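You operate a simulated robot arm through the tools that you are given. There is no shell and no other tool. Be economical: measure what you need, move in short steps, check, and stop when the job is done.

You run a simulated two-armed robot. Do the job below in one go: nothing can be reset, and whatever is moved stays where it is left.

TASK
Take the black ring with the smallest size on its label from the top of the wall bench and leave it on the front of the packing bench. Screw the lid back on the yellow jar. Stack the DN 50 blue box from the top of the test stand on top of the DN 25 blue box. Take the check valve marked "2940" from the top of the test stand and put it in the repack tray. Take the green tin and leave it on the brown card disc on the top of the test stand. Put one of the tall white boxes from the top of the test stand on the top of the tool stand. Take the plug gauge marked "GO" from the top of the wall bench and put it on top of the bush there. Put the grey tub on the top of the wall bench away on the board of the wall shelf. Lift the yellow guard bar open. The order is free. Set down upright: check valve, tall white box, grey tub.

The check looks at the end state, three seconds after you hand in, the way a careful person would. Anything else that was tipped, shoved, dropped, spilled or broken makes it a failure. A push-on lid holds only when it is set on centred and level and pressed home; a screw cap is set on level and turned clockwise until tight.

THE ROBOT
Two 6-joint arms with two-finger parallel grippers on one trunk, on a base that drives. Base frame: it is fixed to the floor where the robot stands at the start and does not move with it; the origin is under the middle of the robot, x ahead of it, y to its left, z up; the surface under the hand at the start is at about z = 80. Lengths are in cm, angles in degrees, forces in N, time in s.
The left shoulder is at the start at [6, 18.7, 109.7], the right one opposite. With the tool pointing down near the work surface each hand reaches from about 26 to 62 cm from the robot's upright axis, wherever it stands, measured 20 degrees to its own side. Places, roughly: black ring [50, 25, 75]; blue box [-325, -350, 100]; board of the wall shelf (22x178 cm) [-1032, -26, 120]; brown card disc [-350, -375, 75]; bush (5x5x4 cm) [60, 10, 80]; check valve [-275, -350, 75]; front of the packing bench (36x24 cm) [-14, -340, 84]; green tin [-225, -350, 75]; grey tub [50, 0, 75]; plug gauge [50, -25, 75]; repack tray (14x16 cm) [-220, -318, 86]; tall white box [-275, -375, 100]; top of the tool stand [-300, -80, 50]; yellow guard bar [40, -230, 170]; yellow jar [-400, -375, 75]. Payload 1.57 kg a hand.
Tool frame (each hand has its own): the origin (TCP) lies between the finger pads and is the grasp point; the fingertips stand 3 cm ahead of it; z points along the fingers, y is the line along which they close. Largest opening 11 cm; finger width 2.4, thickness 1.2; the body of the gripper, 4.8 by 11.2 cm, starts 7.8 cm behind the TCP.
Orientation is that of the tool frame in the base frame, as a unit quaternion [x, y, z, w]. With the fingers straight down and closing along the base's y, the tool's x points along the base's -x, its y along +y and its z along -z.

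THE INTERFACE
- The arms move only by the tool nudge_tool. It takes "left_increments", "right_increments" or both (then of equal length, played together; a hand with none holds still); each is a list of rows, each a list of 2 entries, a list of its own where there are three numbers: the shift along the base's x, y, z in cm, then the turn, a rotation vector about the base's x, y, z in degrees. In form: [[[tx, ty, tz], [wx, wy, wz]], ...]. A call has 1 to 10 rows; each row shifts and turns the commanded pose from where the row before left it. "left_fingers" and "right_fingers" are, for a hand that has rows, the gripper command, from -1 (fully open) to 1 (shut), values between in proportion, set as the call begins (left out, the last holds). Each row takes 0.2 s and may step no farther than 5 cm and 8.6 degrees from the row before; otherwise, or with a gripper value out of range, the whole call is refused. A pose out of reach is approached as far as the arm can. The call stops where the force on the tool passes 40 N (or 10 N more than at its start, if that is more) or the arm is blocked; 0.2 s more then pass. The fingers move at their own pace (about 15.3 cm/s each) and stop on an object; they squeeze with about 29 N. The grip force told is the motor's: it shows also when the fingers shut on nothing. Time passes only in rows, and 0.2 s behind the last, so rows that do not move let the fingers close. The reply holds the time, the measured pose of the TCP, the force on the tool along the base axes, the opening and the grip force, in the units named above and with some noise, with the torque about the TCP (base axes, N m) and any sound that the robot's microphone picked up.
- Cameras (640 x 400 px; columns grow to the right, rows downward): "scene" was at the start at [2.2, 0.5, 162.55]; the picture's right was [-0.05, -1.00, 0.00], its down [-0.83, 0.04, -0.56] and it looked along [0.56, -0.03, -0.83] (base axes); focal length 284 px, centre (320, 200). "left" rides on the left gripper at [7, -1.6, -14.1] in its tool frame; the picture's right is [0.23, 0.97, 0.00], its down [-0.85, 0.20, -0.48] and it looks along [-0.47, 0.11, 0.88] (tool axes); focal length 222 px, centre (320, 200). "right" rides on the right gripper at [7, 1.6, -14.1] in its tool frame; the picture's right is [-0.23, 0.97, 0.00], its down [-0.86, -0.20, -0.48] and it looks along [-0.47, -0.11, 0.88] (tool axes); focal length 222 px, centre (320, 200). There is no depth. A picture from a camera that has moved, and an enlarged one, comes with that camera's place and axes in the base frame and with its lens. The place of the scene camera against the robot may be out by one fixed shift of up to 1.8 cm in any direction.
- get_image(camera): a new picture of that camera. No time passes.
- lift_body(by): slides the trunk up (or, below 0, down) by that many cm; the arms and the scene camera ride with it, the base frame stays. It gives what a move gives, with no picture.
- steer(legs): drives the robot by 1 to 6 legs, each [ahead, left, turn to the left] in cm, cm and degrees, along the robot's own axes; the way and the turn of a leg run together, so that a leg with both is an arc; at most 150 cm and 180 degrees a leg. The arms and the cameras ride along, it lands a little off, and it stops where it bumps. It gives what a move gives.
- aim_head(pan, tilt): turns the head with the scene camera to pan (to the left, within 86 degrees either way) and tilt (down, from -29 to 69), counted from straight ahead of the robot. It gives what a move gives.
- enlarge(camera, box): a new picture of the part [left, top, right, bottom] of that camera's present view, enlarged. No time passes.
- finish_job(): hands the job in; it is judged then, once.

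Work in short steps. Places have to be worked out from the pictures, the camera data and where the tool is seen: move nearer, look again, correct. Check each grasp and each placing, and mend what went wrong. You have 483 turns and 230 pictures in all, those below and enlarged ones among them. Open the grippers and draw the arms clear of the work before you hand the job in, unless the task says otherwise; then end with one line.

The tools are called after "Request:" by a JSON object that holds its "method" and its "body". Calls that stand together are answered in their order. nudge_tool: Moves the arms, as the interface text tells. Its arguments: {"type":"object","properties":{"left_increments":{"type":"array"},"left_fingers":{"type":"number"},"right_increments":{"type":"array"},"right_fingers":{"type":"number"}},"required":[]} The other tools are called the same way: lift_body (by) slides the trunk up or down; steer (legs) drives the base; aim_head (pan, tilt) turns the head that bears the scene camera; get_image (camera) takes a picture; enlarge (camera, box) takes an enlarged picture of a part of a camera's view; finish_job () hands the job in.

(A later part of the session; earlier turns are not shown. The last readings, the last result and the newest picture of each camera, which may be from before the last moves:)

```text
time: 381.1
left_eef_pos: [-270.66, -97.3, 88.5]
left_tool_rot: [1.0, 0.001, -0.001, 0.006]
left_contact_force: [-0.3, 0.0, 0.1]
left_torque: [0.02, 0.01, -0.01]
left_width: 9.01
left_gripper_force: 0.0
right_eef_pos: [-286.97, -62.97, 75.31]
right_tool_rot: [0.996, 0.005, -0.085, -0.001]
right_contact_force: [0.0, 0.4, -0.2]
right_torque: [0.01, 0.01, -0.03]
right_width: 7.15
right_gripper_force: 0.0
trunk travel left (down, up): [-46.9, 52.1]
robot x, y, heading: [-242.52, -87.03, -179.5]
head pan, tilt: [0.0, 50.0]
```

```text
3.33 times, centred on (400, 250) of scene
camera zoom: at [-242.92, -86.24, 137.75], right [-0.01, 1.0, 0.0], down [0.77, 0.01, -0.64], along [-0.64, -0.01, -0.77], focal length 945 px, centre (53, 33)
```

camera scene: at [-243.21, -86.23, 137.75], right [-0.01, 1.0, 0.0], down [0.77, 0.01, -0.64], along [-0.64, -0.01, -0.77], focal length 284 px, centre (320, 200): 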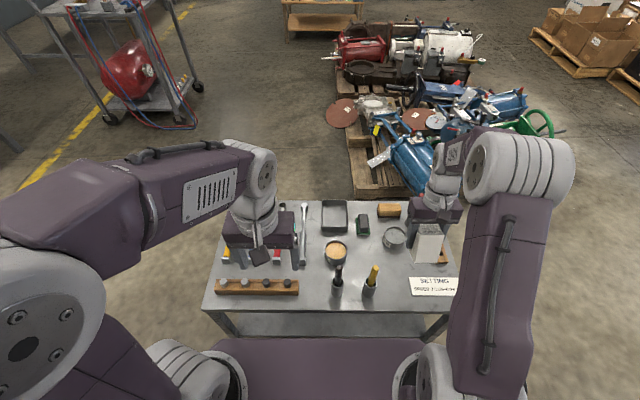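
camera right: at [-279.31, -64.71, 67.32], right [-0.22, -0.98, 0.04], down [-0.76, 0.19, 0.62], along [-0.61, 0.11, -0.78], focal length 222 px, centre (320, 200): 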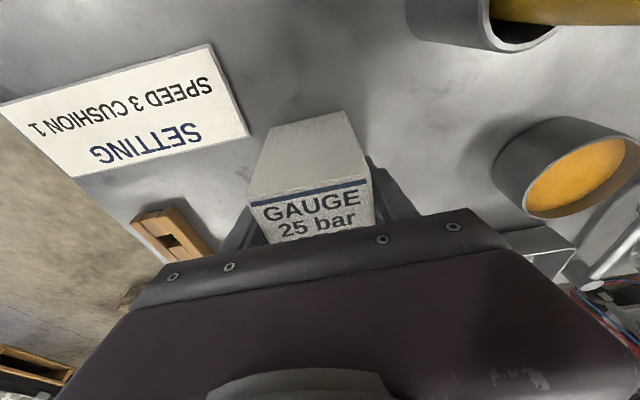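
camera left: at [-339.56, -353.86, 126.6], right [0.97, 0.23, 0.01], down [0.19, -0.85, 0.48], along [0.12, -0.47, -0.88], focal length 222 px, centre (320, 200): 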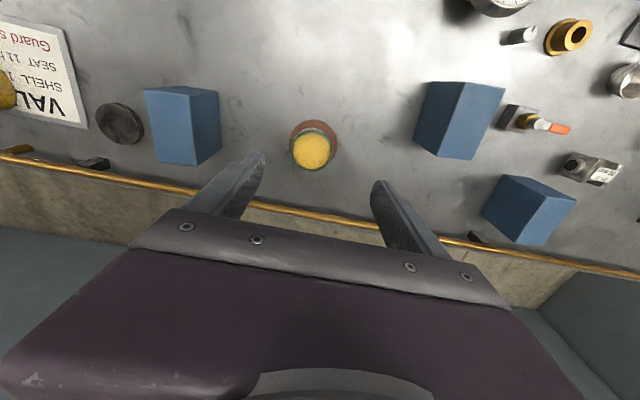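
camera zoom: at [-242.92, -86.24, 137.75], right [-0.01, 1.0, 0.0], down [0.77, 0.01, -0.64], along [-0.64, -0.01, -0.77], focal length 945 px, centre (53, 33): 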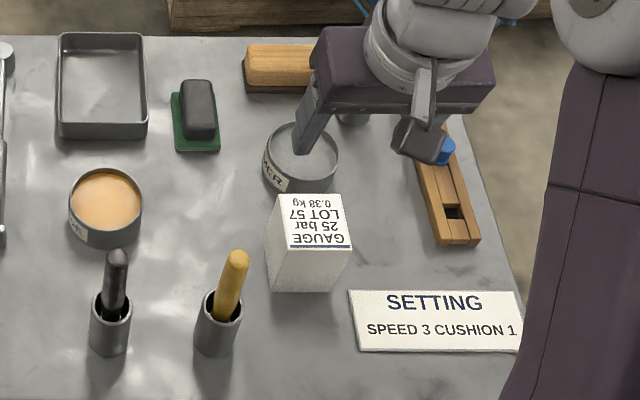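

The white box stands upright on the tool stand. I straighten the right hand, raise the trunk and return to the test stand at x≈-322.

Request:
{"method": "nudge_tool", "body": {"right_increments": [[[1, 0, 3], [0, -5, 0]], [[1, 0, 3], [0, -4.7, 0]], [[1, 0, 4], [0, 0, 0]], [[1, 0, 4], [0, 0, 0]]]}}

Request:
{"method": "lift_body", "body": {"by": 51.5}}

Request:
{"method": "steer", "body": {"legs": [[-15, 0, 0], [0, 0, 89.5], [150, 0, 0], [0, -93, 0], [60, 0, 0]]}}

Request:
{"method": "get_image", "body": {"camera": "scene"}}

```text
time: 382.1
left_eef_pos: [-270.68, -97.34, 88.49]
left_tool_rot: [1.0, 0.0, -0.002, 0.005]
left_contact_force: [0.7, 0.4, -0.2]
left_torque: [0.01, 0.01, -0.05]
left_width: 9.02
left_gripper_force: 0.0
right_eef_pos: [-282.87, -63.0, 89.12]
right_tool_rot: [1.0, 0.003, 0.0, -0.001]
right_contact_force: [-0.5, 0.1, -0.2]
right_torque: [0.05, 0.02, -0.02]
right_width: 7.14
right_gripper_force: 0.1
trunk travel left (down, up): [-46.9, 52.1]
robot x, y, heading: [-242.7, -87.11, -179.3]
head pan, tilt: [0.0, 50.0]
```

```text
refused: 51.5 is not a number from -40 to 40
```

```text
time: 400.6
left_eef_pos: [-303.01, -303.5, 88.47]
left_tool_rot: [0.704, 0.71, 0.001, 0.004]
left_contact_force: [0.3, 0.9, -0.9]
left_torque: [0.01, 0.01, 0.01]
left_width: 9.06
left_gripper_force: 0.0
right_eef_pos: [-337.02, -315.27, 88.95]
right_tool_rot: [0.703, 0.711, 0.008, -0.01]
right_contact_force: [1.2, -0.9, 0.0]
right_torque: [-0.01, 0.01, -0.04]
right_width: 7.14
right_gripper_force: 0.0
trunk travel left (down, up): [-46.9, 52.1]
robot x, y, heading: [-313.38, -275.5, -88.9]
head pan, tilt: [0.0, 50.0]
stopped in leg 5: the force on the tool passed its limit at 92 N (the readings are from after the stop); the commanded pose is now the measured one
```

```text
68 pictures are left
camera scene: at [-312.27, -276.17, 137.73], right [-1.0, -0.02, 0.0], down [-0.02, 0.77, -0.64], along [0.01, -0.64, -0.77], focal length 284 px, centre (320, 200)
```

scene: 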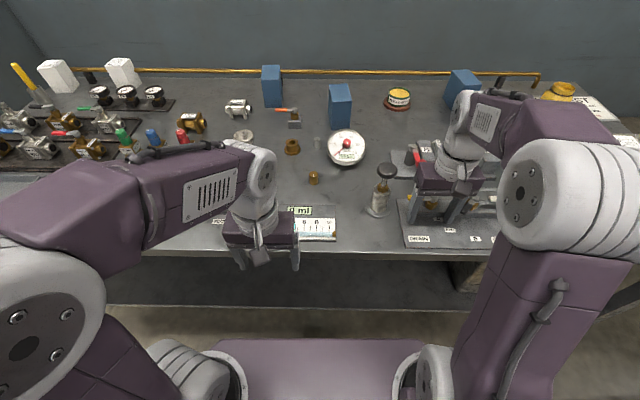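

The lift was refused and the low hands came in over the stand; the right one touched something. I raise straight up and inspect for damage.

Request:
{"method": "lift_body", "body": {"by": 30}}

Request:
{"method": "get_image", "body": {"camera": "scene"}}

Request:
{"method": "get_image", "body": {"camera": "right"}}

```text
time: 403.6
left_eef_pos: [-302.96, -303.56, 118.49]
left_tool_rot: [0.705, 0.71, 0.002, 0.005]
left_contact_force: [0.4, 0.7, -0.2]
left_torque: [0.01, 0.01, -0.02]
left_width: 9.01
left_gripper_force: 0.1
right_eef_pos: [-337.15, -315.23, 119.07]
right_tool_rot: [0.702, 0.712, 0.01, -0.01]
right_contact_force: [0.6, 0.0, -0.1]
right_torque: [0.02, 0.04, -0.01]
right_width: 7.15
right_gripper_force: 0.0
trunk travel left (down, up): [-76.9, 22.1]
robot x, y, heading: [-313.54, -275.12, -89.0]
head pan, tilt: [0.0, 50.0]
```

```text
67 pictures are left
camera scene: at [-312.37, -276.27, 167.75], right [-1.0, -0.02, 0.0], down [-0.02, 0.77, -0.64], along [0.01, -0.64, -0.77], focal length 284 px, centre (320, 200)
```

scene: 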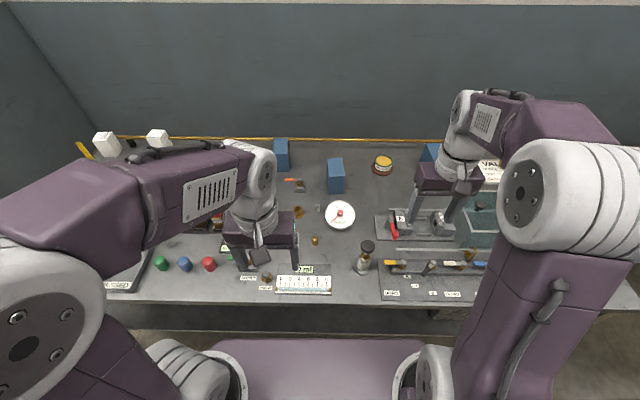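

```text
66 pictures are left
camera right: at [-335.55, -308.73, 133.4], right [0.98, -0.22, -0.01], down [-0.19, -0.87, 0.46], along [-0.1, -0.44, -0.89], focal length 222 px, centre (320, 200)
```

right: 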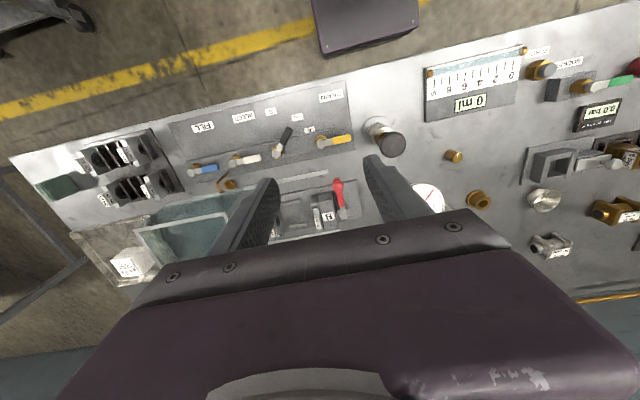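

I enlarge the panel region to compare with the earlier picture.

Request:
{"method": "enlarge", "body": {"camera": "scene", "box": [340, 190, 520, 310]}}

Request:
{"method": "enlarge", "body": {"camera": "right", "box": [160, 60, 460, 240]}}

```text
3.33 times, centred on (430, 250) of scene
camera zoom: at [-312.37, -276.27, 167.75], right [-1.0, -0.02, 0.0], down [-0.02, 0.77, -0.64], along [0.01, -0.64, -0.77], focal length 945 px, centre (-47, 33)
```

zoom: 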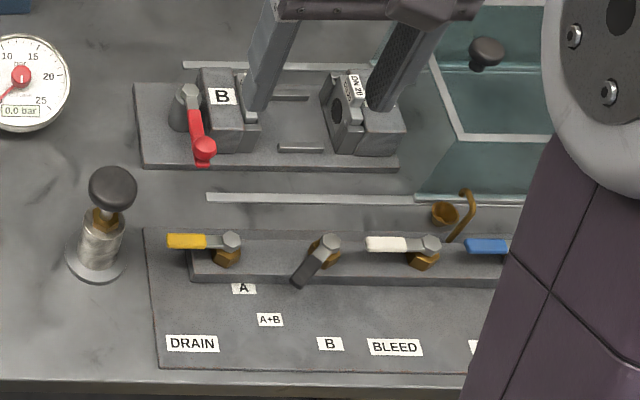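

```text
2.13 times, centred on (310, 150) of right
camera zoom: at [-335.55, -308.73, 133.4], right [0.98, -0.22, -0.01], down [-0.19, -0.87, 0.46], along [-0.1, -0.44, -0.89], focal length 474 px, centre (341, 307)
```

zoom: 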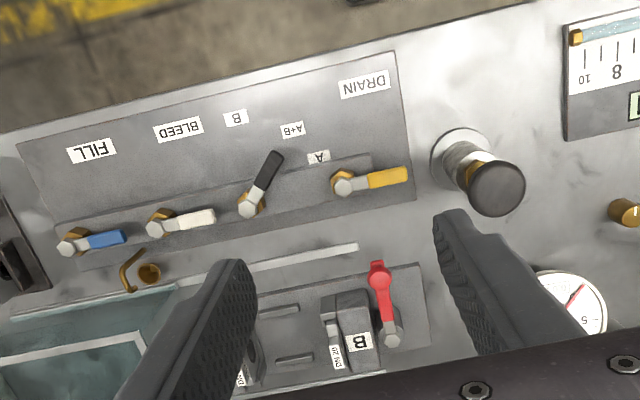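

The levers, bottle and tank look as before; the contact was with the fixed fixture. Now I raise the trunk further and turn the left hand's camera around (yaw) to look at the wall-side faces of the blue boxes.

Request:
{"method": "lift_body", "body": {"by": 21.5}}

Request:
{"method": "nudge_tool", "body": {"left_increments": [[[0, 0, 0], [0, 0, 8.6]], [[0, 0, 0], [0, 0, 8.6]], [[0, 0, 0], [0, 0, 8.6]], [[0, 0, 0], [0, 0, 8.6]], [[0, 0, 0], [0, 0, 8.6]], [[0, 0, 0], [0, 0, 8.6]], [[0, 0, 0], [0, 0, 8.6]], [[0, 0, 0], [0, 0, 8.6]], [[0, 0, 0], [0, 0, 8.6]], [[0, 0, 0], [0, 0, 8.6]]]}}

Request:
{"method": "nudge_tool", "body": {"left_increments": [[[0, 0, 0], [0, 0, 8.6]], [[0, 0, 0], [0, 0, 8.6]], [[0, 0, 0], [0, 0, 8.6]], [[0, 0, 0], [0, 0, 8.6]], [[0, 0, 0], [0, 0, 8.6]], [[0, 0, 0], [0, 0, 8.6]], [[0, 0, 0], [0, 0, 8.6]], [[0, 0, 0], [0, 0, 8.6]], [[0, 0, 0], [0, 0, 8.6]], [[0, 0, 0], [0, 0, 8.6]]]}}

```text
time: 405.9
left_eef_pos: [-302.98, -303.52, 139.88]
left_tool_rot: [0.704, 0.71, 0.002, 0.005]
left_contact_force: [0.5, 0.6, 0.3]
left_torque: [0.0, -0.02, 0.01]
left_width: 9.02
left_gripper_force: 0.0
right_eef_pos: [-337.17, -315.24, 140.55]
right_tool_rot: [0.702, 0.712, 0.01, -0.01]
right_contact_force: [0.4, -0.9, 0.0]
right_torque: [-0.02, 0.02, -0.01]
right_width: 7.18
right_gripper_force: 0.1
trunk travel left (down, up): [-98.4, 0.6]
robot x, y, heading: [-313.87, -275.41, -88.6]
head pan, tilt: [0.0, 50.0]
```

```text
time: 408.1
left_eef_pos: [-302.98, -303.58, 139.97]
left_tool_rot: [0.029, 1.0, 0.005, 0.002]
left_contact_force: [0.6, -0.1, 0.4]
left_torque: [0.01, 0.02, -0.04]
left_width: 9.01
left_gripper_force: 0.0
right_eef_pos: [-337.21, -315.19, 140.49]
right_tool_rot: [0.703, 0.711, 0.01, -0.01]
right_contact_force: [-0.2, -0.2, -0.6]
right_torque: [-0.05, 0.0, -0.02]
right_width: 7.14
right_gripper_force: 0.0
trunk travel left (down, up): [-98.4, 0.6]
robot x, y, heading: [-313.85, -275.28, -88.9]
head pan, tilt: [0.0, 50.0]
```

```text
time: 410.3
left_eef_pos: [-295.51, -304.5, 139.46]
left_tool_rot: [-0.657, 0.753, 0.009, -0.007]
left_contact_force: [-1.2, -0.4, 0.7]
left_torque: [0.01, 0.02, -0.04]
left_width: 9.04
left_gripper_force: 0.1
left hand out of reach, approached as far as the arm can: row 8, 9, 10
right_eef_pos: [-336.95, -315.35, 140.48]
right_tool_rot: [0.702, 0.712, 0.01, -0.011]
right_contact_force: [-0.5, -0.5, 0.3]
right_torque: [0.0, 0.0, 0.02]
right_width: 7.14
right_gripper_force: 0.1
trunk travel left (down, up): [-98.4, 0.6]
robot x, y, heading: [-313.56, -275.62, -88.9]
head pan, tilt: [0.0, 50.0]
```

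Yaw works. I drive in and extend the left hand beyond the boxes.

Request:
{"method": "steer", "body": {"legs": [[38, 0, -1]]}}

Request:
{"method": "nudge_tool", "body": {"left_increments": [[[0, -4.5, 0], [0, 0, 0]], [[0, -4.5, 0], [0, 0, 0]], [[0, -4.5, 0], [0, 0, 0]], [[0, -4.5, 0], [0, 0, 0]], [[0, -4.5, 0], [0, 0, 0]]]}}

Request:
{"method": "get_image", "body": {"camera": "left"}}

```text
time: 412.7
left_eef_pos: [-295.67, -342.18, 139.59]
left_tool_rot: [-0.651, 0.759, 0.008, -0.008]
left_contact_force: [0.5, 0.2, -0.4]
left_torque: [0.01, -0.01, 0.0]
left_width: 9.03
left_gripper_force: 0.0
right_eef_pos: [-337.16, -352.18, 140.63]
right_tool_rot: [0.708, 0.706, 0.008, -0.009]
right_contact_force: [0.0, -0.3, 0.8]
right_torque: [-0.02, 0.01, 0.01]
right_width: 7.15
right_gripper_force: 0.1
trunk travel left (down, up): [-98.4, 0.6]
robot x, y, heading: [-313.02, -312.53, -89.8]
head pan, tilt: [0.0, 50.0]
```

```text
time: 413.9
left_eef_pos: [-295.46, -365.72, 139.28]
left_tool_rot: [-0.652, 0.759, 0.011, -0.006]
left_contact_force: [1.0, -0.2, 0.0]
left_torque: [0.06, 0.01, -0.01]
left_width: 9.03
left_gripper_force: 0.1
right_eef_pos: [-337.13, -352.86, 140.44]
right_tool_rot: [0.708, 0.706, 0.011, -0.011]
right_contact_force: [0.6, -0.3, -0.7]
right_torque: [0.08, -0.04, 0.02]
right_width: 7.13
right_gripper_force: 0.0
trunk travel left (down, up): [-98.4, 0.6]
robot x, y, heading: [-312.99, -313.39, -89.7]
head pan, tilt: [0.0, 50.0]
```

```text
63 pictures are left
camera left: at [-294.64, -373.02, 153.25], right [-1.0, -0.08, 0.02], down [-0.06, 0.87, 0.49], along [-0.06, 0.49, -0.87], focal length 222 px, centre (320, 200)
```

left: 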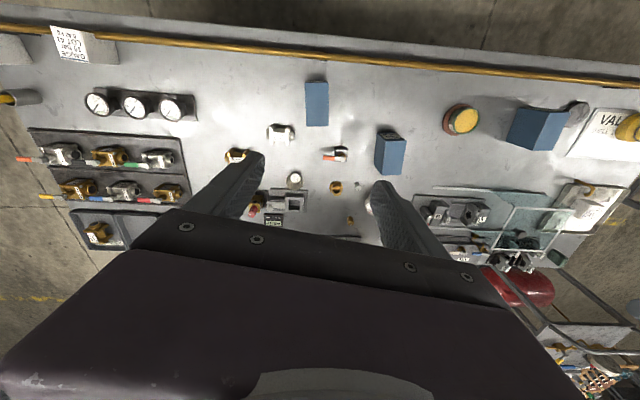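

I enlarge the three blue boxes.

Request:
{"method": "enlarge", "body": {"camera": "left", "box": [290, 60, 420, 180]}}

Request:
{"method": "enlarge", "body": {"camera": "left", "box": [490, 80, 600, 170]}}

```text
3.33 times, centred on (355, 120) of left
camera zoom: at [-294.64, -373.02, 153.25], right [-1.0, -0.08, 0.02], down [-0.06, 0.87, 0.49], along [-0.06, 0.49, -0.87], focal length 740 px, centre (203, 467)
```

zoom: 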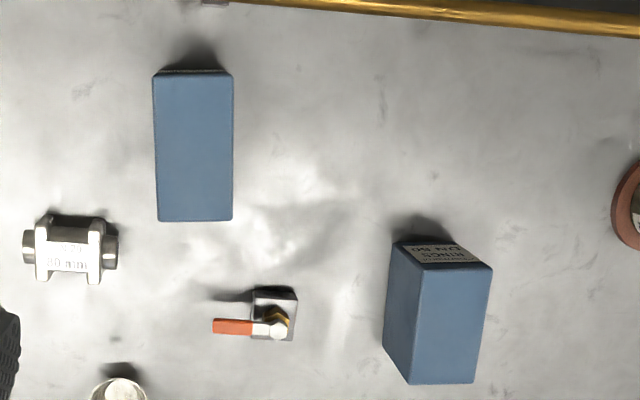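

```text
4.44 times, centred on (545, 125) of left
camera zoom: at [-294.64, -373.02, 153.25], right [-1.0, -0.08, 0.02], down [-0.06, 0.87, 0.49], along [-0.06, 0.49, -0.87], focal length 987 px, centre (-680, 533)
```

zoom: 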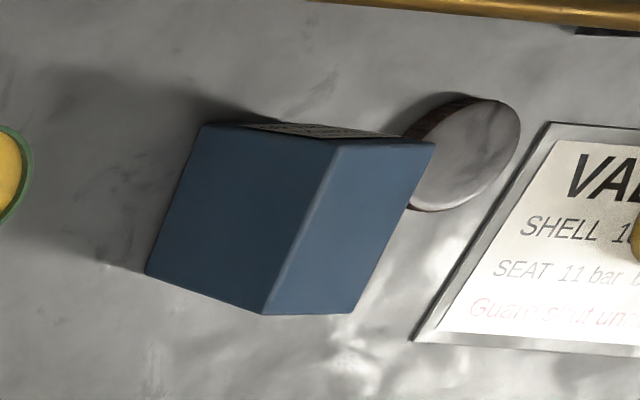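

B2 seems "RINGS DN 80". I enlarge its label and the grazing label of B1 and B3.

Request:
{"method": "enlarge", "body": {"camera": "left", "box": [374, 128, 404, 146]}}

Request:
{"method": "enlarge", "body": {"camera": "left", "box": [532, 104, 566, 116]}}

```text
16.00 times, centred on (389, 137) of left
camera zoom: at [-294.64, -373.02, 153.25], right [-1.0, -0.08, 0.02], down [-0.06, 0.87, 0.49], along [-0.06, 0.49, -0.87], focal length 3554 px, centre (-784, 1208)
```

zoom: 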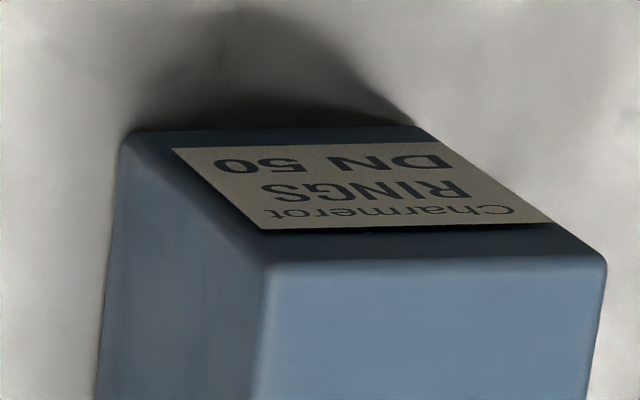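

```text
16.00 times, centred on (549, 110) of left
camera zoom: at [-294.64, -373.02, 153.25], right [-1.0, -0.08, 0.02], down [-0.06, 0.87, 0.49], along [-0.06, 0.49, -0.87], focal length 3554 px, centre (-3344, 1640)
```

zoom: 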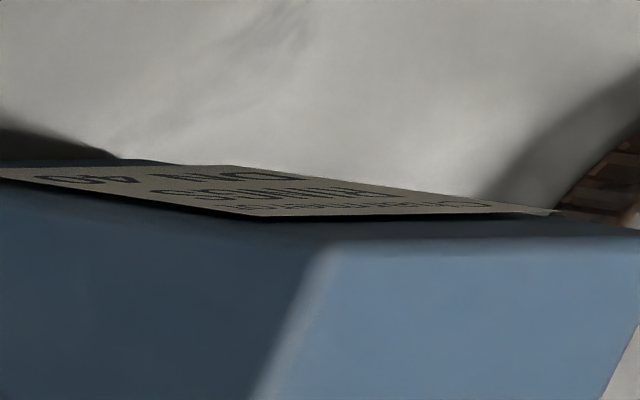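

B2 is clearly "DN 50". To tell B1 from B3 I lower the hand for a less grazing view.

Request:
{"method": "nudge_tool", "body": {"left_increments": [[[0, -1, -4.5], [0, 0, 0]], [[0, -1, -4.5], [0, 0, 0]], [[0, -1, -4.5], [0, 0, 0]], [[0, -1, -4.5], [0, 0, 0]], [[0, -1, -4.5], [0, 0, 0]]]}}

Request:
{"method": "get_image", "body": {"camera": "left"}}

```text
time: 415.1
left_eef_pos: [-295.53, -369.92, 116.92]
left_tool_rot: [-0.652, 0.758, 0.01, -0.007]
left_contact_force: [-0.1, -0.5, -0.5]
left_torque: [-0.01, 0.0, 0.0]
left_width: 8.99
left_gripper_force: 0.1
right_eef_pos: [-337.1, -352.83, 140.4]
right_tool_rot: [0.708, 0.707, 0.01, -0.01]
right_contact_force: [0.2, -0.4, 0.7]
right_torque: [0.02, 0.01, 0.03]
right_width: 7.14
right_gripper_force: 0.1
trunk travel left (down, up): [-98.4, 0.6]
robot x, y, heading: [-313.25, -313.52, -89.5]
head pan, tilt: [0.0, 50.0]
```

```text
58 pictures are left
camera left: at [-294.56, -377.29, 130.84], right [-1.0, -0.08, 0.02], down [-0.06, 0.87, 0.48], along [-0.06, 0.48, -0.87], focal length 222 px, centre (320, 200)
```

left: 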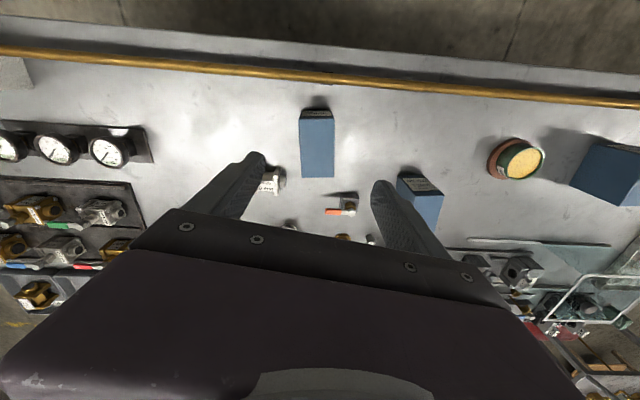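

Request:
{"method": "enlarge", "body": {"camera": "left", "box": [298, 104, 338, 122]}}

```text
16.00 times, centred on (318, 113) of left
camera zoom: at [-294.56, -377.29, 130.84], right [-1.0, -0.08, 0.02], down [-0.06, 0.87, 0.48], along [-0.06, 0.48, -0.87], focal length 3554 px, centre (352, 1592)
```

zoom: 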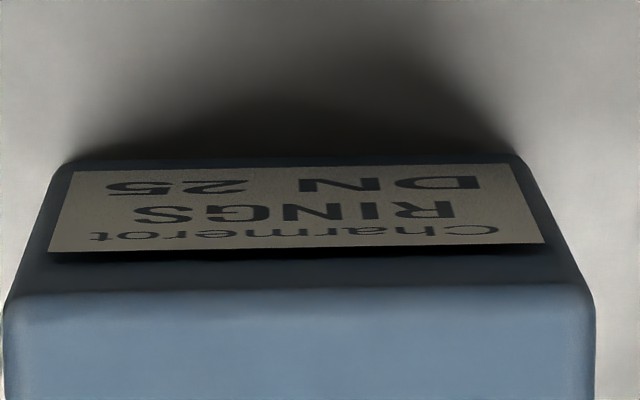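

B1 is "DN 25"; so B2 (DN 50) goes onto B1. I bring the left hand back to normal yaw while retracting.

Request:
{"method": "nudge_tool", "body": {"left_increments": [[[0, 2, 2], [0, 0, -8.6]], [[0, 2, 2], [0, 0, -8.6]], [[0, 2, 1], [0, 0, -8.6]], [[0, 2, 0], [0, 0, -8.6]], [[0, 2, 0], [0, 0, -8.6]], [[0, 2, 0], [0, 0, -8.6]], [[0, 2, 0], [0, 0, -8.6]], [[0, 2, 0], [0, 0, -8.6]], [[0, 2, 0], [0, 0, -8.6]], [[0, 0, 0], [0, 0, -8.6]]], "left_fingers": -1}}

Request:
{"method": "nudge_tool", "body": {"left_increments": [[[-2, 0, 0], [0, 0, -8.6]], [[-2, 0, 0], [0, 0, -8.6]], [[-2, 0, 0], [0, 0, -8.6]], [[-2, 0, 0], [0, 0, -8.6]], [[-2, 0, 0], [0, 0, -8.6]], [[-2, 0, 0], [0, 0, -8.6]], [[-2, 0, 0], [0, 0, -8.6]], [[-2, 0, 0], [0, 0, -8.6]], [[-2, 0, 0], [0, 0, -8.6]], [[-2, 0, 0], [0, 0, -8.6]]]}}

Request:
{"method": "get_image", "body": {"camera": "left"}}

```text
time: 417.3
left_eef_pos: [-295.58, -352.02, 121.94]
left_tool_rot: [0.042, 0.999, 0.011, 0.002]
left_contact_force: [-0.1, 0.2, -0.3]
left_torque: [0.0, -0.01, 0.03]
left_width: 11.01
left_gripper_force: 0.0
right_eef_pos: [-337.17, -352.71, 140.57]
right_tool_rot: [0.708, 0.707, 0.01, -0.01]
right_contact_force: [-0.4, 0.0, -0.9]
right_torque: [-0.01, 0.0, -0.02]
right_width: 7.17
right_gripper_force: 0.2
trunk travel left (down, up): [-98.4, 0.6]
robot x, y, heading: [-313.09, -313.3, -89.7]
head pan, tilt: [0.0, 50.0]
```

```text
time: 419.5
left_eef_pos: [-315.66, -352.13, 122.06]
left_tool_rot: [0.713, 0.702, 0.008, 0.009]
left_contact_force: [-0.6, 0.1, -0.2]
left_torque: [-0.02, 0.03, -0.02]
left_width: 10.99
left_gripper_force: 0.1
right_eef_pos: [-337.37, -352.59, 140.47]
right_tool_rot: [0.708, 0.706, 0.01, -0.01]
right_contact_force: [0.0, -0.7, 0.1]
right_torque: [-0.02, 0.01, -0.01]
right_width: 7.16
right_gripper_force: 0.0
trunk travel left (down, up): [-98.4, 0.6]
robot x, y, heading: [-313.04, -313.34, -89.4]
head pan, tilt: [0.0, 50.0]
```

```text
56 pictures are left
camera left: at [-317.52, -345.11, 136.07], right [0.98, 0.21, 0.02], down [0.17, -0.86, 0.48], along [0.12, -0.47, -0.87], focal length 222 px, centre (320, 200)
```

left: 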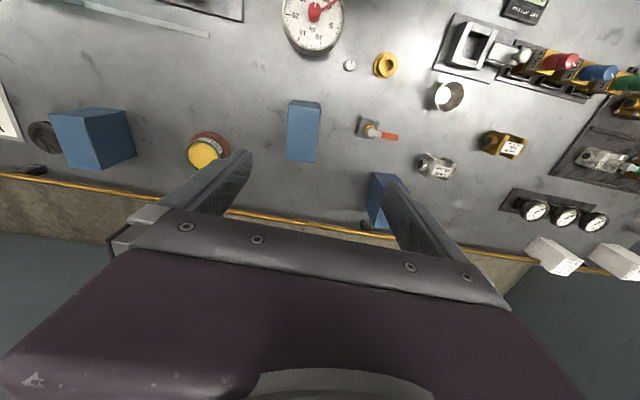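

I enlarge B2 to fix its pose.

Request:
{"method": "enlarge", "body": {"camera": "left", "box": [260, 80, 350, 180]}}

```text
4.00 times, centred on (305, 130) of left
camera zoom: at [-317.52, -345.11, 136.07], right [0.98, 0.21, 0.02], down [0.17, -0.86, 0.48], along [0.12, -0.47, -0.87], focal length 888 px, centre (380, 480)
```

zoom: 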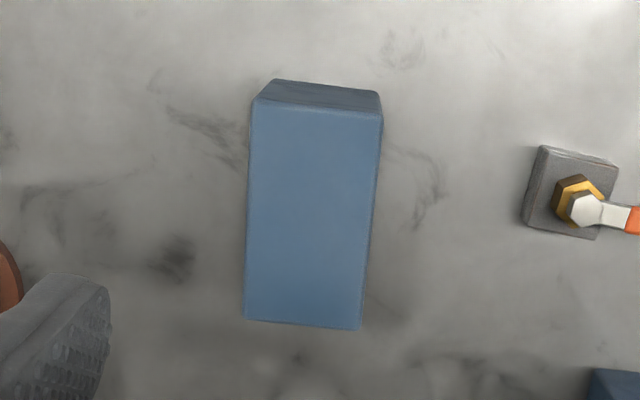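

B2: centre ≈[-317.8, -354.7], 5.6×10×10 cm, top z≈95, yaw ≈+6°. B1 similarly at ≈[-296, -366.9]. I align the left hand over B2.

Request:
{"method": "nudge_tool", "body": {"left_increments": [[[-1, -1.3, -2], [0, 1.4, 3.5]], [[-1.1, -1.3, -3], [0, 0, 3.4]], [[0, 0, -4], [0, 0, 0]], [[0, 0, -4], [0, 0, 0]]], "left_fingers": -0.55}}

Request:
{"method": "get_image", "body": {"camera": "left"}}

```text
time: 420.5
left_eef_pos: [-317.58, -354.79, 108.95]
left_tool_rot: [0.668, 0.745, -0.001, 0.0]
left_contact_force: [0.2, -0.4, -0.1]
left_torque: [0.04, 0.0, 0.03]
left_width: 8.51
left_gripper_force: 0.0
right_eef_pos: [-337.17, -352.71, 140.55]
right_tool_rot: [0.707, 0.707, 0.009, -0.011]
right_contact_force: [0.1, 0.2, 0.2]
right_torque: [0.02, 0.0, 0.0]
right_width: 7.13
right_gripper_force: 0.1
trunk travel left (down, up): [-98.4, 0.6]
robot x, y, heading: [-312.93, -313.02, -89.7]
head pan, tilt: [0.0, 50.0]
```

```text
54 pictures are left
camera left: at [-320.01, -348.11, 122.91], right [0.94, 0.33, 0.0], down [0.29, -0.83, 0.48], along [0.16, -0.45, -0.88], focal length 222 px, centre (320, 200)
```

left: 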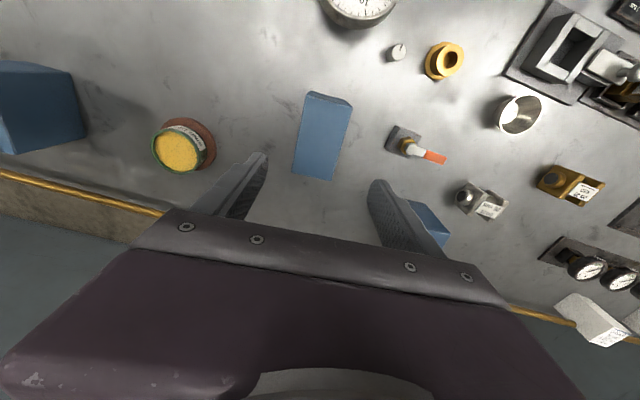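

Nearly aligned; I add 3° yaw and descend to z≈91.5, then close.

Request:
{"method": "nudge_tool", "body": {"left_increments": [[[0, 0, -4.5], [0, 0, 3]], [[0, 0, -4.5], [0, 0, 0]], [[0, 0, -4.5], [0, 0, 0]], [[0, 0, -4], [0, 0, 0]]]}}

Request:
{"method": "nudge_tool", "body": {"left_increments": [[[0, 0, 0], [0, 0, 0]], [[0, 0, 0], [0, 0, 0]], [[0, 0, 0], [0, 0, 0]]], "left_fingers": 1}}

Request:
{"method": "get_image", "body": {"camera": "left"}}

```text
time: 421.5
left_eef_pos: [-317.8, -354.64, 91.58]
left_tool_rot: [0.649, 0.761, 0.0, 0.0]
left_contact_force: [0.7, 1.1, 0.7]
left_torque: [-0.02, -0.01, -0.01]
left_width: 8.54
left_gripper_force: 0.0
right_eef_pos: [-337.12, -352.65, 140.43]
right_tool_rot: [0.708, 0.706, 0.01, -0.01]
right_contact_force: [-0.8, 0.0, -0.1]
right_torque: [-0.01, 0.02, -0.01]
right_width: 7.16
right_gripper_force: 0.0
trunk travel left (down, up): [-98.4, 0.6]
robot x, y, heading: [-313.15, -313.13, -89.7]
head pan, tilt: [0.0, 50.0]
```

```text
time: 422.3
left_eef_pos: [-317.75, -354.62, 91.52]
left_tool_rot: [0.648, 0.761, 0.0, 0.0]
left_contact_force: [-1.0, -0.5, 0.8]
left_torque: [0.0, 0.01, -0.01]
left_width: 5.9
left_gripper_force: 28.4
right_eef_pos: [-337.2, -352.66, 140.52]
right_tool_rot: [0.707, 0.707, 0.01, -0.009]
right_contact_force: [-0.8, 0.0, -0.1]
right_torque: [-0.04, 0.01, -0.03]
right_width: 7.14
right_gripper_force: 0.0
trunk travel left (down, up): [-98.4, 0.6]
robot x, y, heading: [-312.88, -313.15, -89.7]
head pan, tilt: [0.0, 50.0]
```

```text
53 pictures are left
camera left: at [-320.55, -348.08, 105.48], right [0.93, 0.38, 0.0], down [0.33, -0.81, 0.48], along [0.18, -0.44, -0.88], focal length 222 px, centre (320, 200)
```

left: 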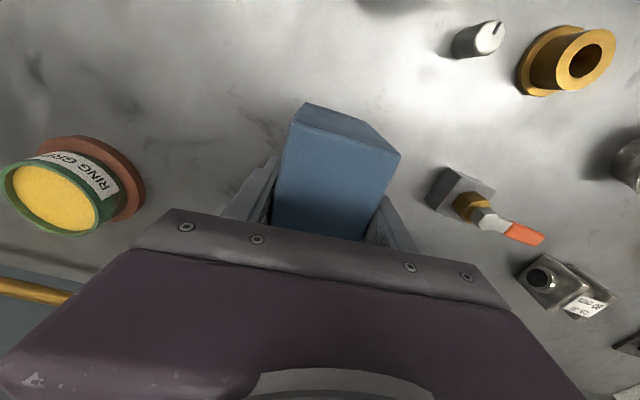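

Gripped at 5.9 cm. Lift straight up and view B1 with the right camera and scene.

Request:
{"method": "nudge_tool", "body": {"left_increments": [[[0, 0, 3], [0, 0, 0]], [[0, 0, 4], [0, 0, 0]], [[0, 0, 4], [0, 0, 0]], [[0, 0, 4], [0, 0, 0]], [[0, 0, 4], [0, 0, 0]], [[0, 0, 4], [0, 0, 0]]]}}

Request:
{"method": "get_image", "body": {"camera": "left"}}

Request:
{"method": "enlarge", "body": {"camera": "scene", "box": [210, 230, 330, 320]}}

```text
time: 423.7
left_eef_pos: [-317.96, -354.58, 114.73]
left_tool_rot: [0.648, 0.762, 0.0, 0.0]
left_contact_force: [-1.0, 0.4, -1.8]
left_torque: [-0.01, 0.0, 0.0]
left_width: 5.92
left_gripper_force: 28.9
right_eef_pos: [-337.21, -352.61, 140.47]
right_tool_rot: [0.708, 0.706, 0.009, -0.009]
right_contact_force: [-0.3, 0.1, 0.0]
right_torque: [0.0, 0.03, 0.0]
right_width: 7.14
right_gripper_force: 0.1
trunk travel left (down, up): [-98.4, 0.6]
robot x, y, heading: [-313.03, -313.15, -89.6]
head pan, tilt: [0.0, 50.0]
```

```text
52 pictures are left
camera left: at [-320.59, -348.07, 128.64], right [0.93, 0.38, 0.0], down [0.33, -0.81, 0.48], along [0.18, -0.44, -0.88], focal length 222 px, centre (320, 200)
```

left: 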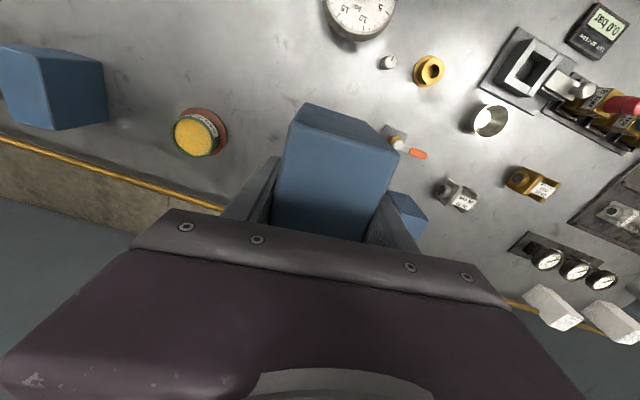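

```text
4.44 times, centred on (270, 275) of scene
camera zoom: at [-311.89, -313.92, 189.25], right [-1.0, -0.01, 0.0], down [0.0, 0.77, -0.64], along [0.0, -0.64, -0.77], focal length 1260 px, centre (542, -133)
```

zoom: 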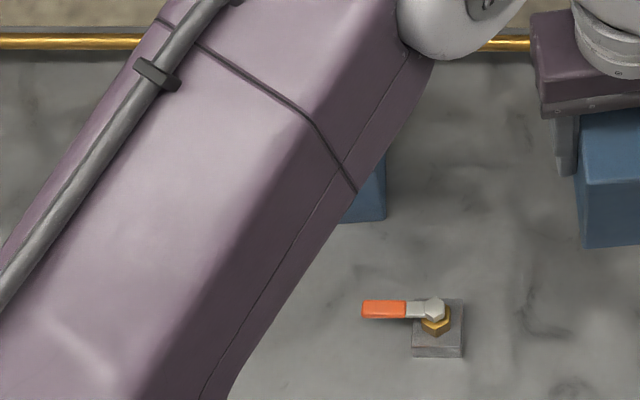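

I carry B2 to about 12 cm above B1 and look at B1's near end past the held box.

Request:
{"method": "nudge_tool", "body": {"left_increments": [[[3.65, -2.05, 0], [0, 0, 0]], [[3.65, -2.05, 0], [0, 0, 0]], [[3.65, -2.05, 0], [0, 0, 0]], [[3.65, -2.05, 0], [0, 0, 0]], [[3.65, -2.05, 0], [0, 0, 0]], [[3.65, -2.05, 0], [0, 0, 0]]]}}

Request:
{"method": "get_image", "body": {"camera": "left"}}

Request:
{"method": "enlarge", "body": {"camera": "scene", "box": [210, 210, 330, 310]}}

```text
time: 425.1
left_eef_pos: [-295.52, -367.02, 114.32]
left_tool_rot: [0.649, 0.761, 0.0, -0.002]
left_contact_force: [0.1, 0.1, -2.1]
left_torque: [0.03, 0.02, -0.01]
left_width: 5.89
left_gripper_force: 29.2
right_eef_pos: [-337.03, -352.72, 140.48]
right_tool_rot: [0.708, 0.706, 0.009, -0.01]
right_contact_force: [0.5, 0.5, 0.1]
right_torque: [0.01, 0.0, -0.04]
right_width: 7.13
right_gripper_force: 0.1
trunk travel left (down, up): [-98.4, 0.6]
robot x, y, heading: [-312.85, -312.95, -89.7]
head pan, tilt: [0.0, 50.0]
```

```text
50 pictures are left
camera left: at [-298.19, -360.49, 128.35], right [0.93, 0.38, 0.0], down [0.33, -0.81, 0.48], along [0.18, -0.44, -0.88], focal length 222 px, centre (320, 200)
```

left: 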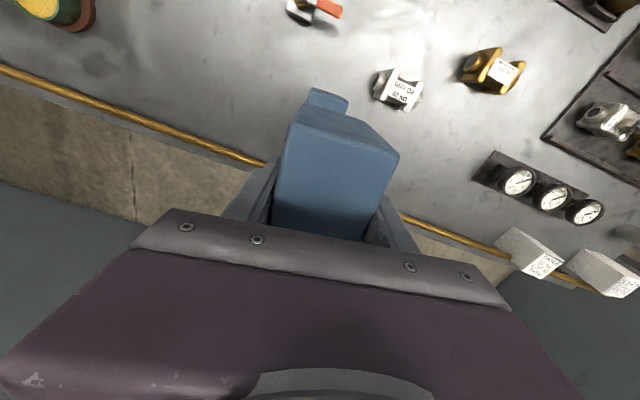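

```text
4.00 times, centred on (270, 260) of scene
camera zoom: at [-311.66, -314.15, 189.26], right [-1.0, -0.01, 0.0], down [-0.01, 0.77, -0.64], along [0.0, -0.64, -0.77], focal length 1134 px, centre (520, -40)
```

zoom: 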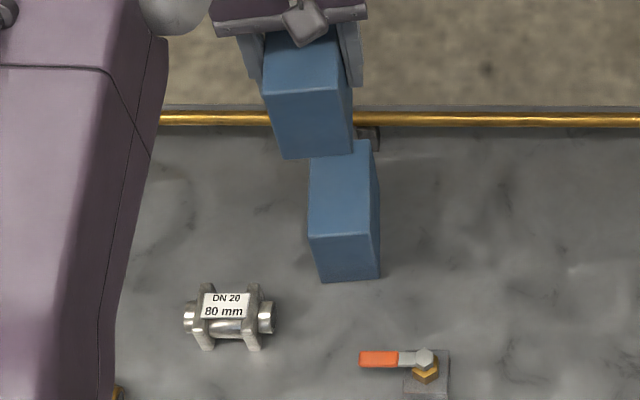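

Held box and B1 are parallel; B1 centre works out at about [-295.7, -366.5]. I correct slightly and lower to ~1 cm above.

Request:
{"method": "nudge_tool", "body": {"left_increments": [[[-0.2, 0.5, -4], [0, 0, 0]], [[0, 0, -4], [0, 0, 0]], [[0, 0, -2.5], [0, 0, 0]]]}}

Request:
{"method": "enlarge", "body": {"camera": "scene", "box": [230, 215, 320, 305]}}

Request:
{"method": "enlarge", "body": {"camera": "left", "box": [260, 70, 420, 200]}}

```text
time: 425.9
left_eef_pos: [-295.71, -366.27, 103.94]
left_tool_rot: [0.648, 0.762, -0.001, -0.001]
left_contact_force: [0.2, 0.1, -1.9]
left_torque: [0.02, 0.01, 0.0]
left_width: 5.86
left_gripper_force: 29.1
right_eef_pos: [-337.21, -352.6, 140.55]
right_tool_rot: [0.708, 0.706, 0.009, -0.01]
right_contact_force: [0.1, 0.0, -0.1]
right_torque: [-0.01, 0.01, -0.02]
right_width: 7.13
right_gripper_force: 0.0
trunk travel left (down, up): [-98.4, 0.6]
robot x, y, heading: [-313.4, -313.13, -89.6]
head pan, tilt: [0.0, 50.0]
```

```text
4.44 times, centred on (275, 260) of scene
camera zoom: at [-311.84, -314.1, 189.26], right [-1.0, -0.01, 0.0], down [0.0, 0.77, -0.64], along [0.0, -0.64, -0.77], focal length 1260 px, centre (520, -67)
```

zoom: 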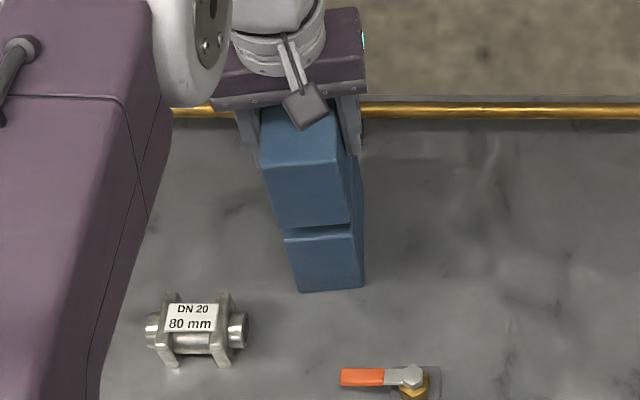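

```text
3.08 times, centred on (340, 135) of left
camera zoom: at [-298.5, -359.8, 117.93], right [0.93, 0.38, 0.0], down [0.33, -0.81, 0.48], along [0.18, -0.44, -0.88], focal length 684 px, centre (258, 400)
```

zoom: 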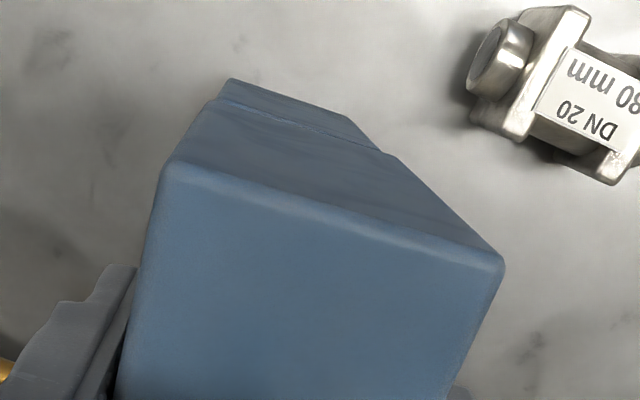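

Alignment looks very good. Lower to contact in small steps.

Request:
{"method": "nudge_tool", "body": {"left_increments": [[[0, 0, -1.4], [0, 0, 0]], [[0, 0, -0.4], [0, 0, 0]], [[0, 0, -0.4], [0, 0, 0]], [[0, 0, -0.4], [0, 0, 0]], [[0, 0, -0.4], [0, 0, 0]]]}}

```text
time: 427.1
left_eef_pos: [-296.12, -366.35, 101.34]
left_tool_rot: [0.648, 0.762, -0.004, 0.003]
left_contact_force: [3.8, -2.3, 28.1]
left_torque: [1.08, -0.37, -0.29]
left_width: 5.86
left_gripper_force: 28.9
right_eef_pos: [-337.22, -352.07, 140.77]
right_tool_rot: [0.708, 0.706, 0.008, -0.008]
right_contact_force: [0.3, -0.2, -0.2]
right_torque: [0.03, 0.0, -0.02]
right_width: 7.13
right_gripper_force: 0.0
trunk travel left (down, up): [-98.4, 0.6]
robot x, y, heading: [-313.05, -312.82, -89.7]
head pan, tilt: [0.0, 50.0]
```

Contact where expected. Ease and release.

Request:
{"method": "nudge_tool", "body": {"left_increments": [[[0, 0, 0.4], [0, 0, 0]], [[0, 0, 0], [0, 0, 0]]], "left_fingers": -0.4}}

Request:
{"method": "enlarge", "body": {"camera": "scene", "box": [230, 215, 320, 305]}}

```text
time: 427.7
left_eef_pos: [-296.02, -366.34, 101.36]
left_tool_rot: [0.648, 0.761, -0.001, 0.0]
left_contact_force: [0.0, 0.6, -1.6]
left_torque: [-0.01, 0.0, 0.01]
left_width: 7.7
left_gripper_force: 0.2
right_eef_pos: [-337.18, -352.45, 140.63]
right_tool_rot: [0.708, 0.706, 0.009, -0.01]
right_contact_force: [-0.2, 0.0, -0.2]
right_torque: [-0.06, -0.05, 0.04]
right_width: 7.16
right_gripper_force: 0.0
trunk travel left (down, up): [-98.4, 0.6]
robot x, y, heading: [-313.19, -312.91, -89.9]
head pan, tilt: [0.0, 50.0]
```

```text
4.44 times, centred on (275, 260) of scene
camera zoom: at [-311.89, -313.88, 189.24], right [-1.0, -0.01, 0.0], down [0.0, 0.77, -0.64], along [0.0, -0.64, -0.77], focal length 1260 px, centre (520, -67)
```

zoom: 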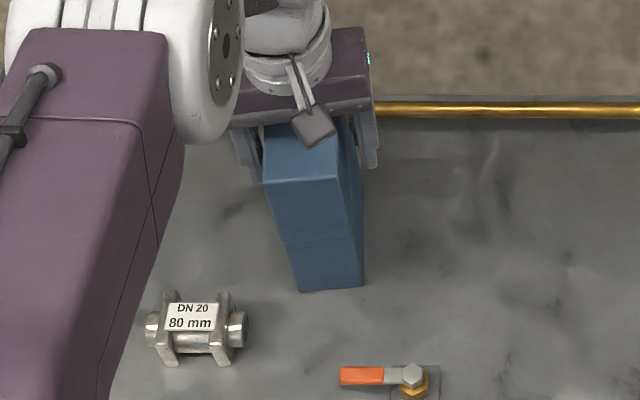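

Neatly stacked. I rise straight up and retract.

Request:
{"method": "nudge_tool", "body": {"left_increments": [[[0, 0, 3], [0, 0, 0]], [[0, 0, 4], [0, 0, 0]], [[0, 0, 4], [0, 0, 0]], [[0, 0, 4], [0, 0, 0]], [[0, 2, 4], [0, 0, 0]], [[0, 4, 2], [0, 0, 0]], [[0, 4, 0], [0, 0, 0]]]}}

Request:
{"method": "get_image", "body": {"camera": "left"}}

```text
time: 429.3
left_eef_pos: [-295.89, -356.49, 122.5]
left_tool_rot: [0.648, 0.761, -0.001, 0.0]
left_contact_force: [0.4, 0.1, 0.8]
left_torque: [-0.04, -0.01, 0.03]
left_width: 7.7
left_gripper_force: 0.2
right_eef_pos: [-337.1, -352.55, 140.41]
right_tool_rot: [0.708, 0.706, 0.009, -0.009]
right_contact_force: [0.6, 0.2, 0.5]
right_torque: [0.03, -0.04, -0.02]
right_width: 7.16
right_gripper_force: 0.0
trunk travel left (down, up): [-98.4, 0.6]
robot x, y, heading: [-312.98, -313.02, -89.5]
head pan, tilt: [0.0, 50.0]
```

```text
45 pictures are left
camera left: at [-298.61, -349.81, 136.46], right [0.93, 0.38, 0.0], down [0.33, -0.81, 0.48], along [0.18, -0.45, -0.88], focal length 222 px, centre (320, 200)
```

left: 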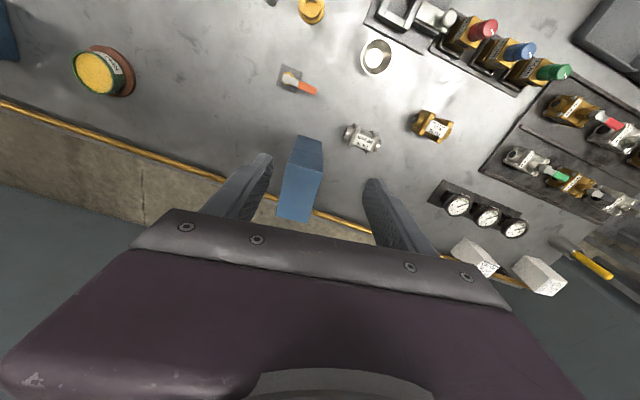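

Stack is fine. Last job: the yellow jar's lid. I move right to x≈-362 and look at lid and jar.

Request:
{"method": "steer", "body": {"legs": [[0, -49, 0]]}}

Request:
{"method": "get_image", "body": {"camera": "right"}}

Request:
{"method": "enlarge", "body": {"camera": "scene", "box": [290, 220, 410, 310]}}

```text
time: 432.2
left_eef_pos: [-345.15, -356.86, 122.43]
left_tool_rot: [0.648, 0.762, -0.001, -0.001]
left_contact_force: [0.0, -0.2, -0.4]
left_torque: [0.0, 0.0, -0.04]
left_width: 7.73
left_gripper_force: 0.1
right_eef_pos: [-386.5, -353.09, 140.47]
right_tool_rot: [0.708, 0.706, 0.009, -0.01]
right_contact_force: [0.7, 0.0, -0.4]
right_torque: [0.0, 0.03, -0.01]
right_width: 7.15
right_gripper_force: 0.1
trunk travel left (down, up): [-98.4, 0.6]
robot x, y, heading: [-362.57, -313.4, -89.6]
head pan, tilt: [0.0, 50.0]
```

```text
44 pictures are left
camera right: at [-384.78, -346.41, 154.95], right [0.97, -0.23, -0.01], down [-0.2, -0.87, 0.46], along [-0.11, -0.44, -0.89], focal length 222 px, centre (320, 200)
```

right: 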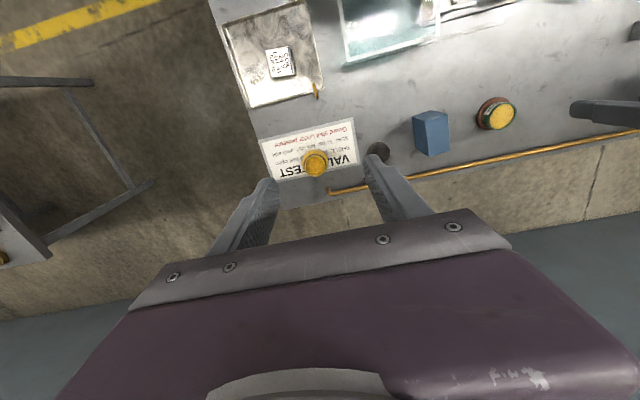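

```text
4.44 times, centred on (350, 265) of scene
camera zoom: at [-361.07, -314.28, 189.26], right [-1.0, -0.01, 0.0], down [-0.01, 0.77, -0.64], along [0.0, -0.64, -0.77], focal length 1260 px, centre (187, -89)
```

zoom: 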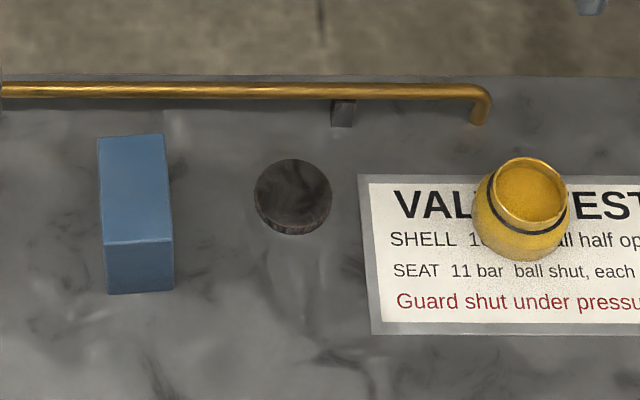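

Lid at about [-371.8, -368.2] (6.6 cm), jar rim at about [-391, -364.7], z≈94. I bring the right hand over the lid, levelling its 1.5° tilt.

Request:
{"method": "steer", "body": {"legs": [[4, 0, 0]]}}

Request:
{"method": "nudge_tool", "body": {"right_increments": [[[2.9, -2.2, -3], [-1.5, 0, 0]], [[2.9, -2.2, -3], [0, 0, 0]], [[2.9, -2.2, -3], [0, 0, 0]], [[2.9, -2.2, -3], [0, 0, 0]], [[2.9, -2.2, -3], [0, 0, 0]], [[0, 0, -5], [0, 0, 0]], [[0, 0, -5], [0, 0, 0]], [[0, 0, -5], [0, 0, 0]]], "right_fingers": -0.55}}

Request:
{"method": "get_image", "body": {"camera": "right"}}

```text
time: 433.3
left_eef_pos: [-345.71, -361.02, 122.2]
left_tool_rot: [0.65, 0.76, -0.001, 0.0]
left_contact_force: [-0.3, -0.6, -0.3]
left_torque: [0.01, 0.0, -0.01]
left_width: 7.68
left_gripper_force: 0.1
right_eef_pos: [-387.03, -356.85, 140.33]
right_tool_rot: [0.709, 0.705, 0.009, -0.012]
right_contact_force: [0.5, 0.1, -0.3]
right_torque: [0.06, -0.01, -0.02]
right_width: 7.15
right_gripper_force: 0.0
trunk travel left (down, up): [-98.4, 0.6]
robot x, y, heading: [-362.33, -317.4, -89.8]
head pan, tilt: [0.0, 50.0]
stopped in leg 1: the robot was blocked; the commanded pose is now the measured one
```

```text
time: 435.1
left_eef_pos: [-345.66, -360.78, 122.25]
left_tool_rot: [0.65, 0.76, -0.002, 0.0]
left_contact_force: [0.8, 0.2, -0.4]
left_torque: [0.02, 0.02, 0.01]
left_width: 7.71
left_gripper_force: 0.0
right_eef_pos: [-372.12, -367.72, 110.37]
right_tool_rot: [0.71, 0.705, -0.001, -0.002]
right_contact_force: [0.4, -0.4, -0.9]
right_torque: [0.04, 0.03, 0.01]
right_width: 8.55
right_gripper_force: 0.1
trunk travel left (down, up): [-98.4, 0.6]
robot x, y, heading: [-362.54, -317.18, -89.9]
head pan, tilt: [0.0, 50.0]
```

```text
42 pictures are left
camera right: at [-370.42, -360.81, 124.56], right [0.97, -0.23, 0.0], down [-0.2, -0.85, 0.48], along [-0.11, -0.46, -0.88], focal length 222 px, centre (320, 200)
```

right: 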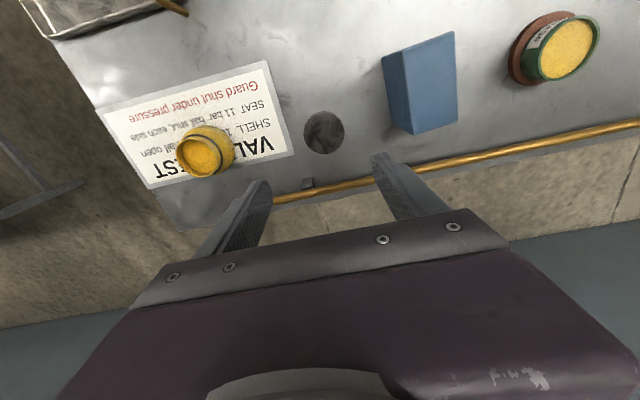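

Shift (+0.5, -0.7) and descend towards the lid.

Request:
{"method": "nudge_tool", "body": {"right_increments": [[[0.5, -0.7, -4], [0, 0, 0]], [[0, 0, -4.5], [0, 0, 0]], [[0, 0, -4.5], [0, 0, 0]], [[0, 0, -4.5], [0, 0, 0]], [[0, 0, -3], [0, 0, 0]]]}}

Request:
{"method": "get_image", "body": {"camera": "right"}}

```text
time: 436.3
left_eef_pos: [-345.78, -360.69, 122.44]
left_tool_rot: [0.65, 0.76, -0.002, 0.0]
left_contact_force: [-0.6, 0.0, 0.3]
left_torque: [0.03, -0.03, -0.02]
left_width: 7.72
left_gripper_force: 0.0
right_eef_pos: [-372.4, -366.9, 91.0]
right_tool_rot: [0.71, 0.704, 0.001, -0.001]
right_contact_force: [-1.0, 0.2, -1.0]
right_torque: [-0.01, -0.01, 0.0]
right_width: 8.53
right_gripper_force: 0.0
right hand out of reach, approached as far as the arm can: row 5
trunk travel left (down, up): [-98.4, 0.6]
robot x, y, heading: [-362.23, -317.39, -89.9]
head pan, tilt: [0.0, 50.0]
```

```text
41 pictures are left
camera right: at [-370.76, -360.08, 105.1], right [0.97, -0.23, 0.0], down [-0.2, -0.85, 0.48], along [-0.11, -0.46, -0.88], focal length 222 px, centre (320, 200)
```

right: 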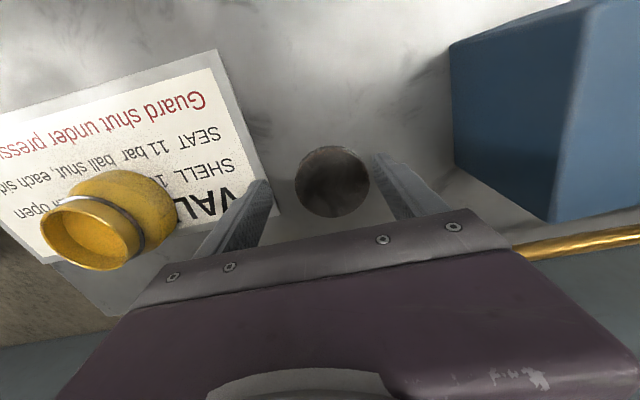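

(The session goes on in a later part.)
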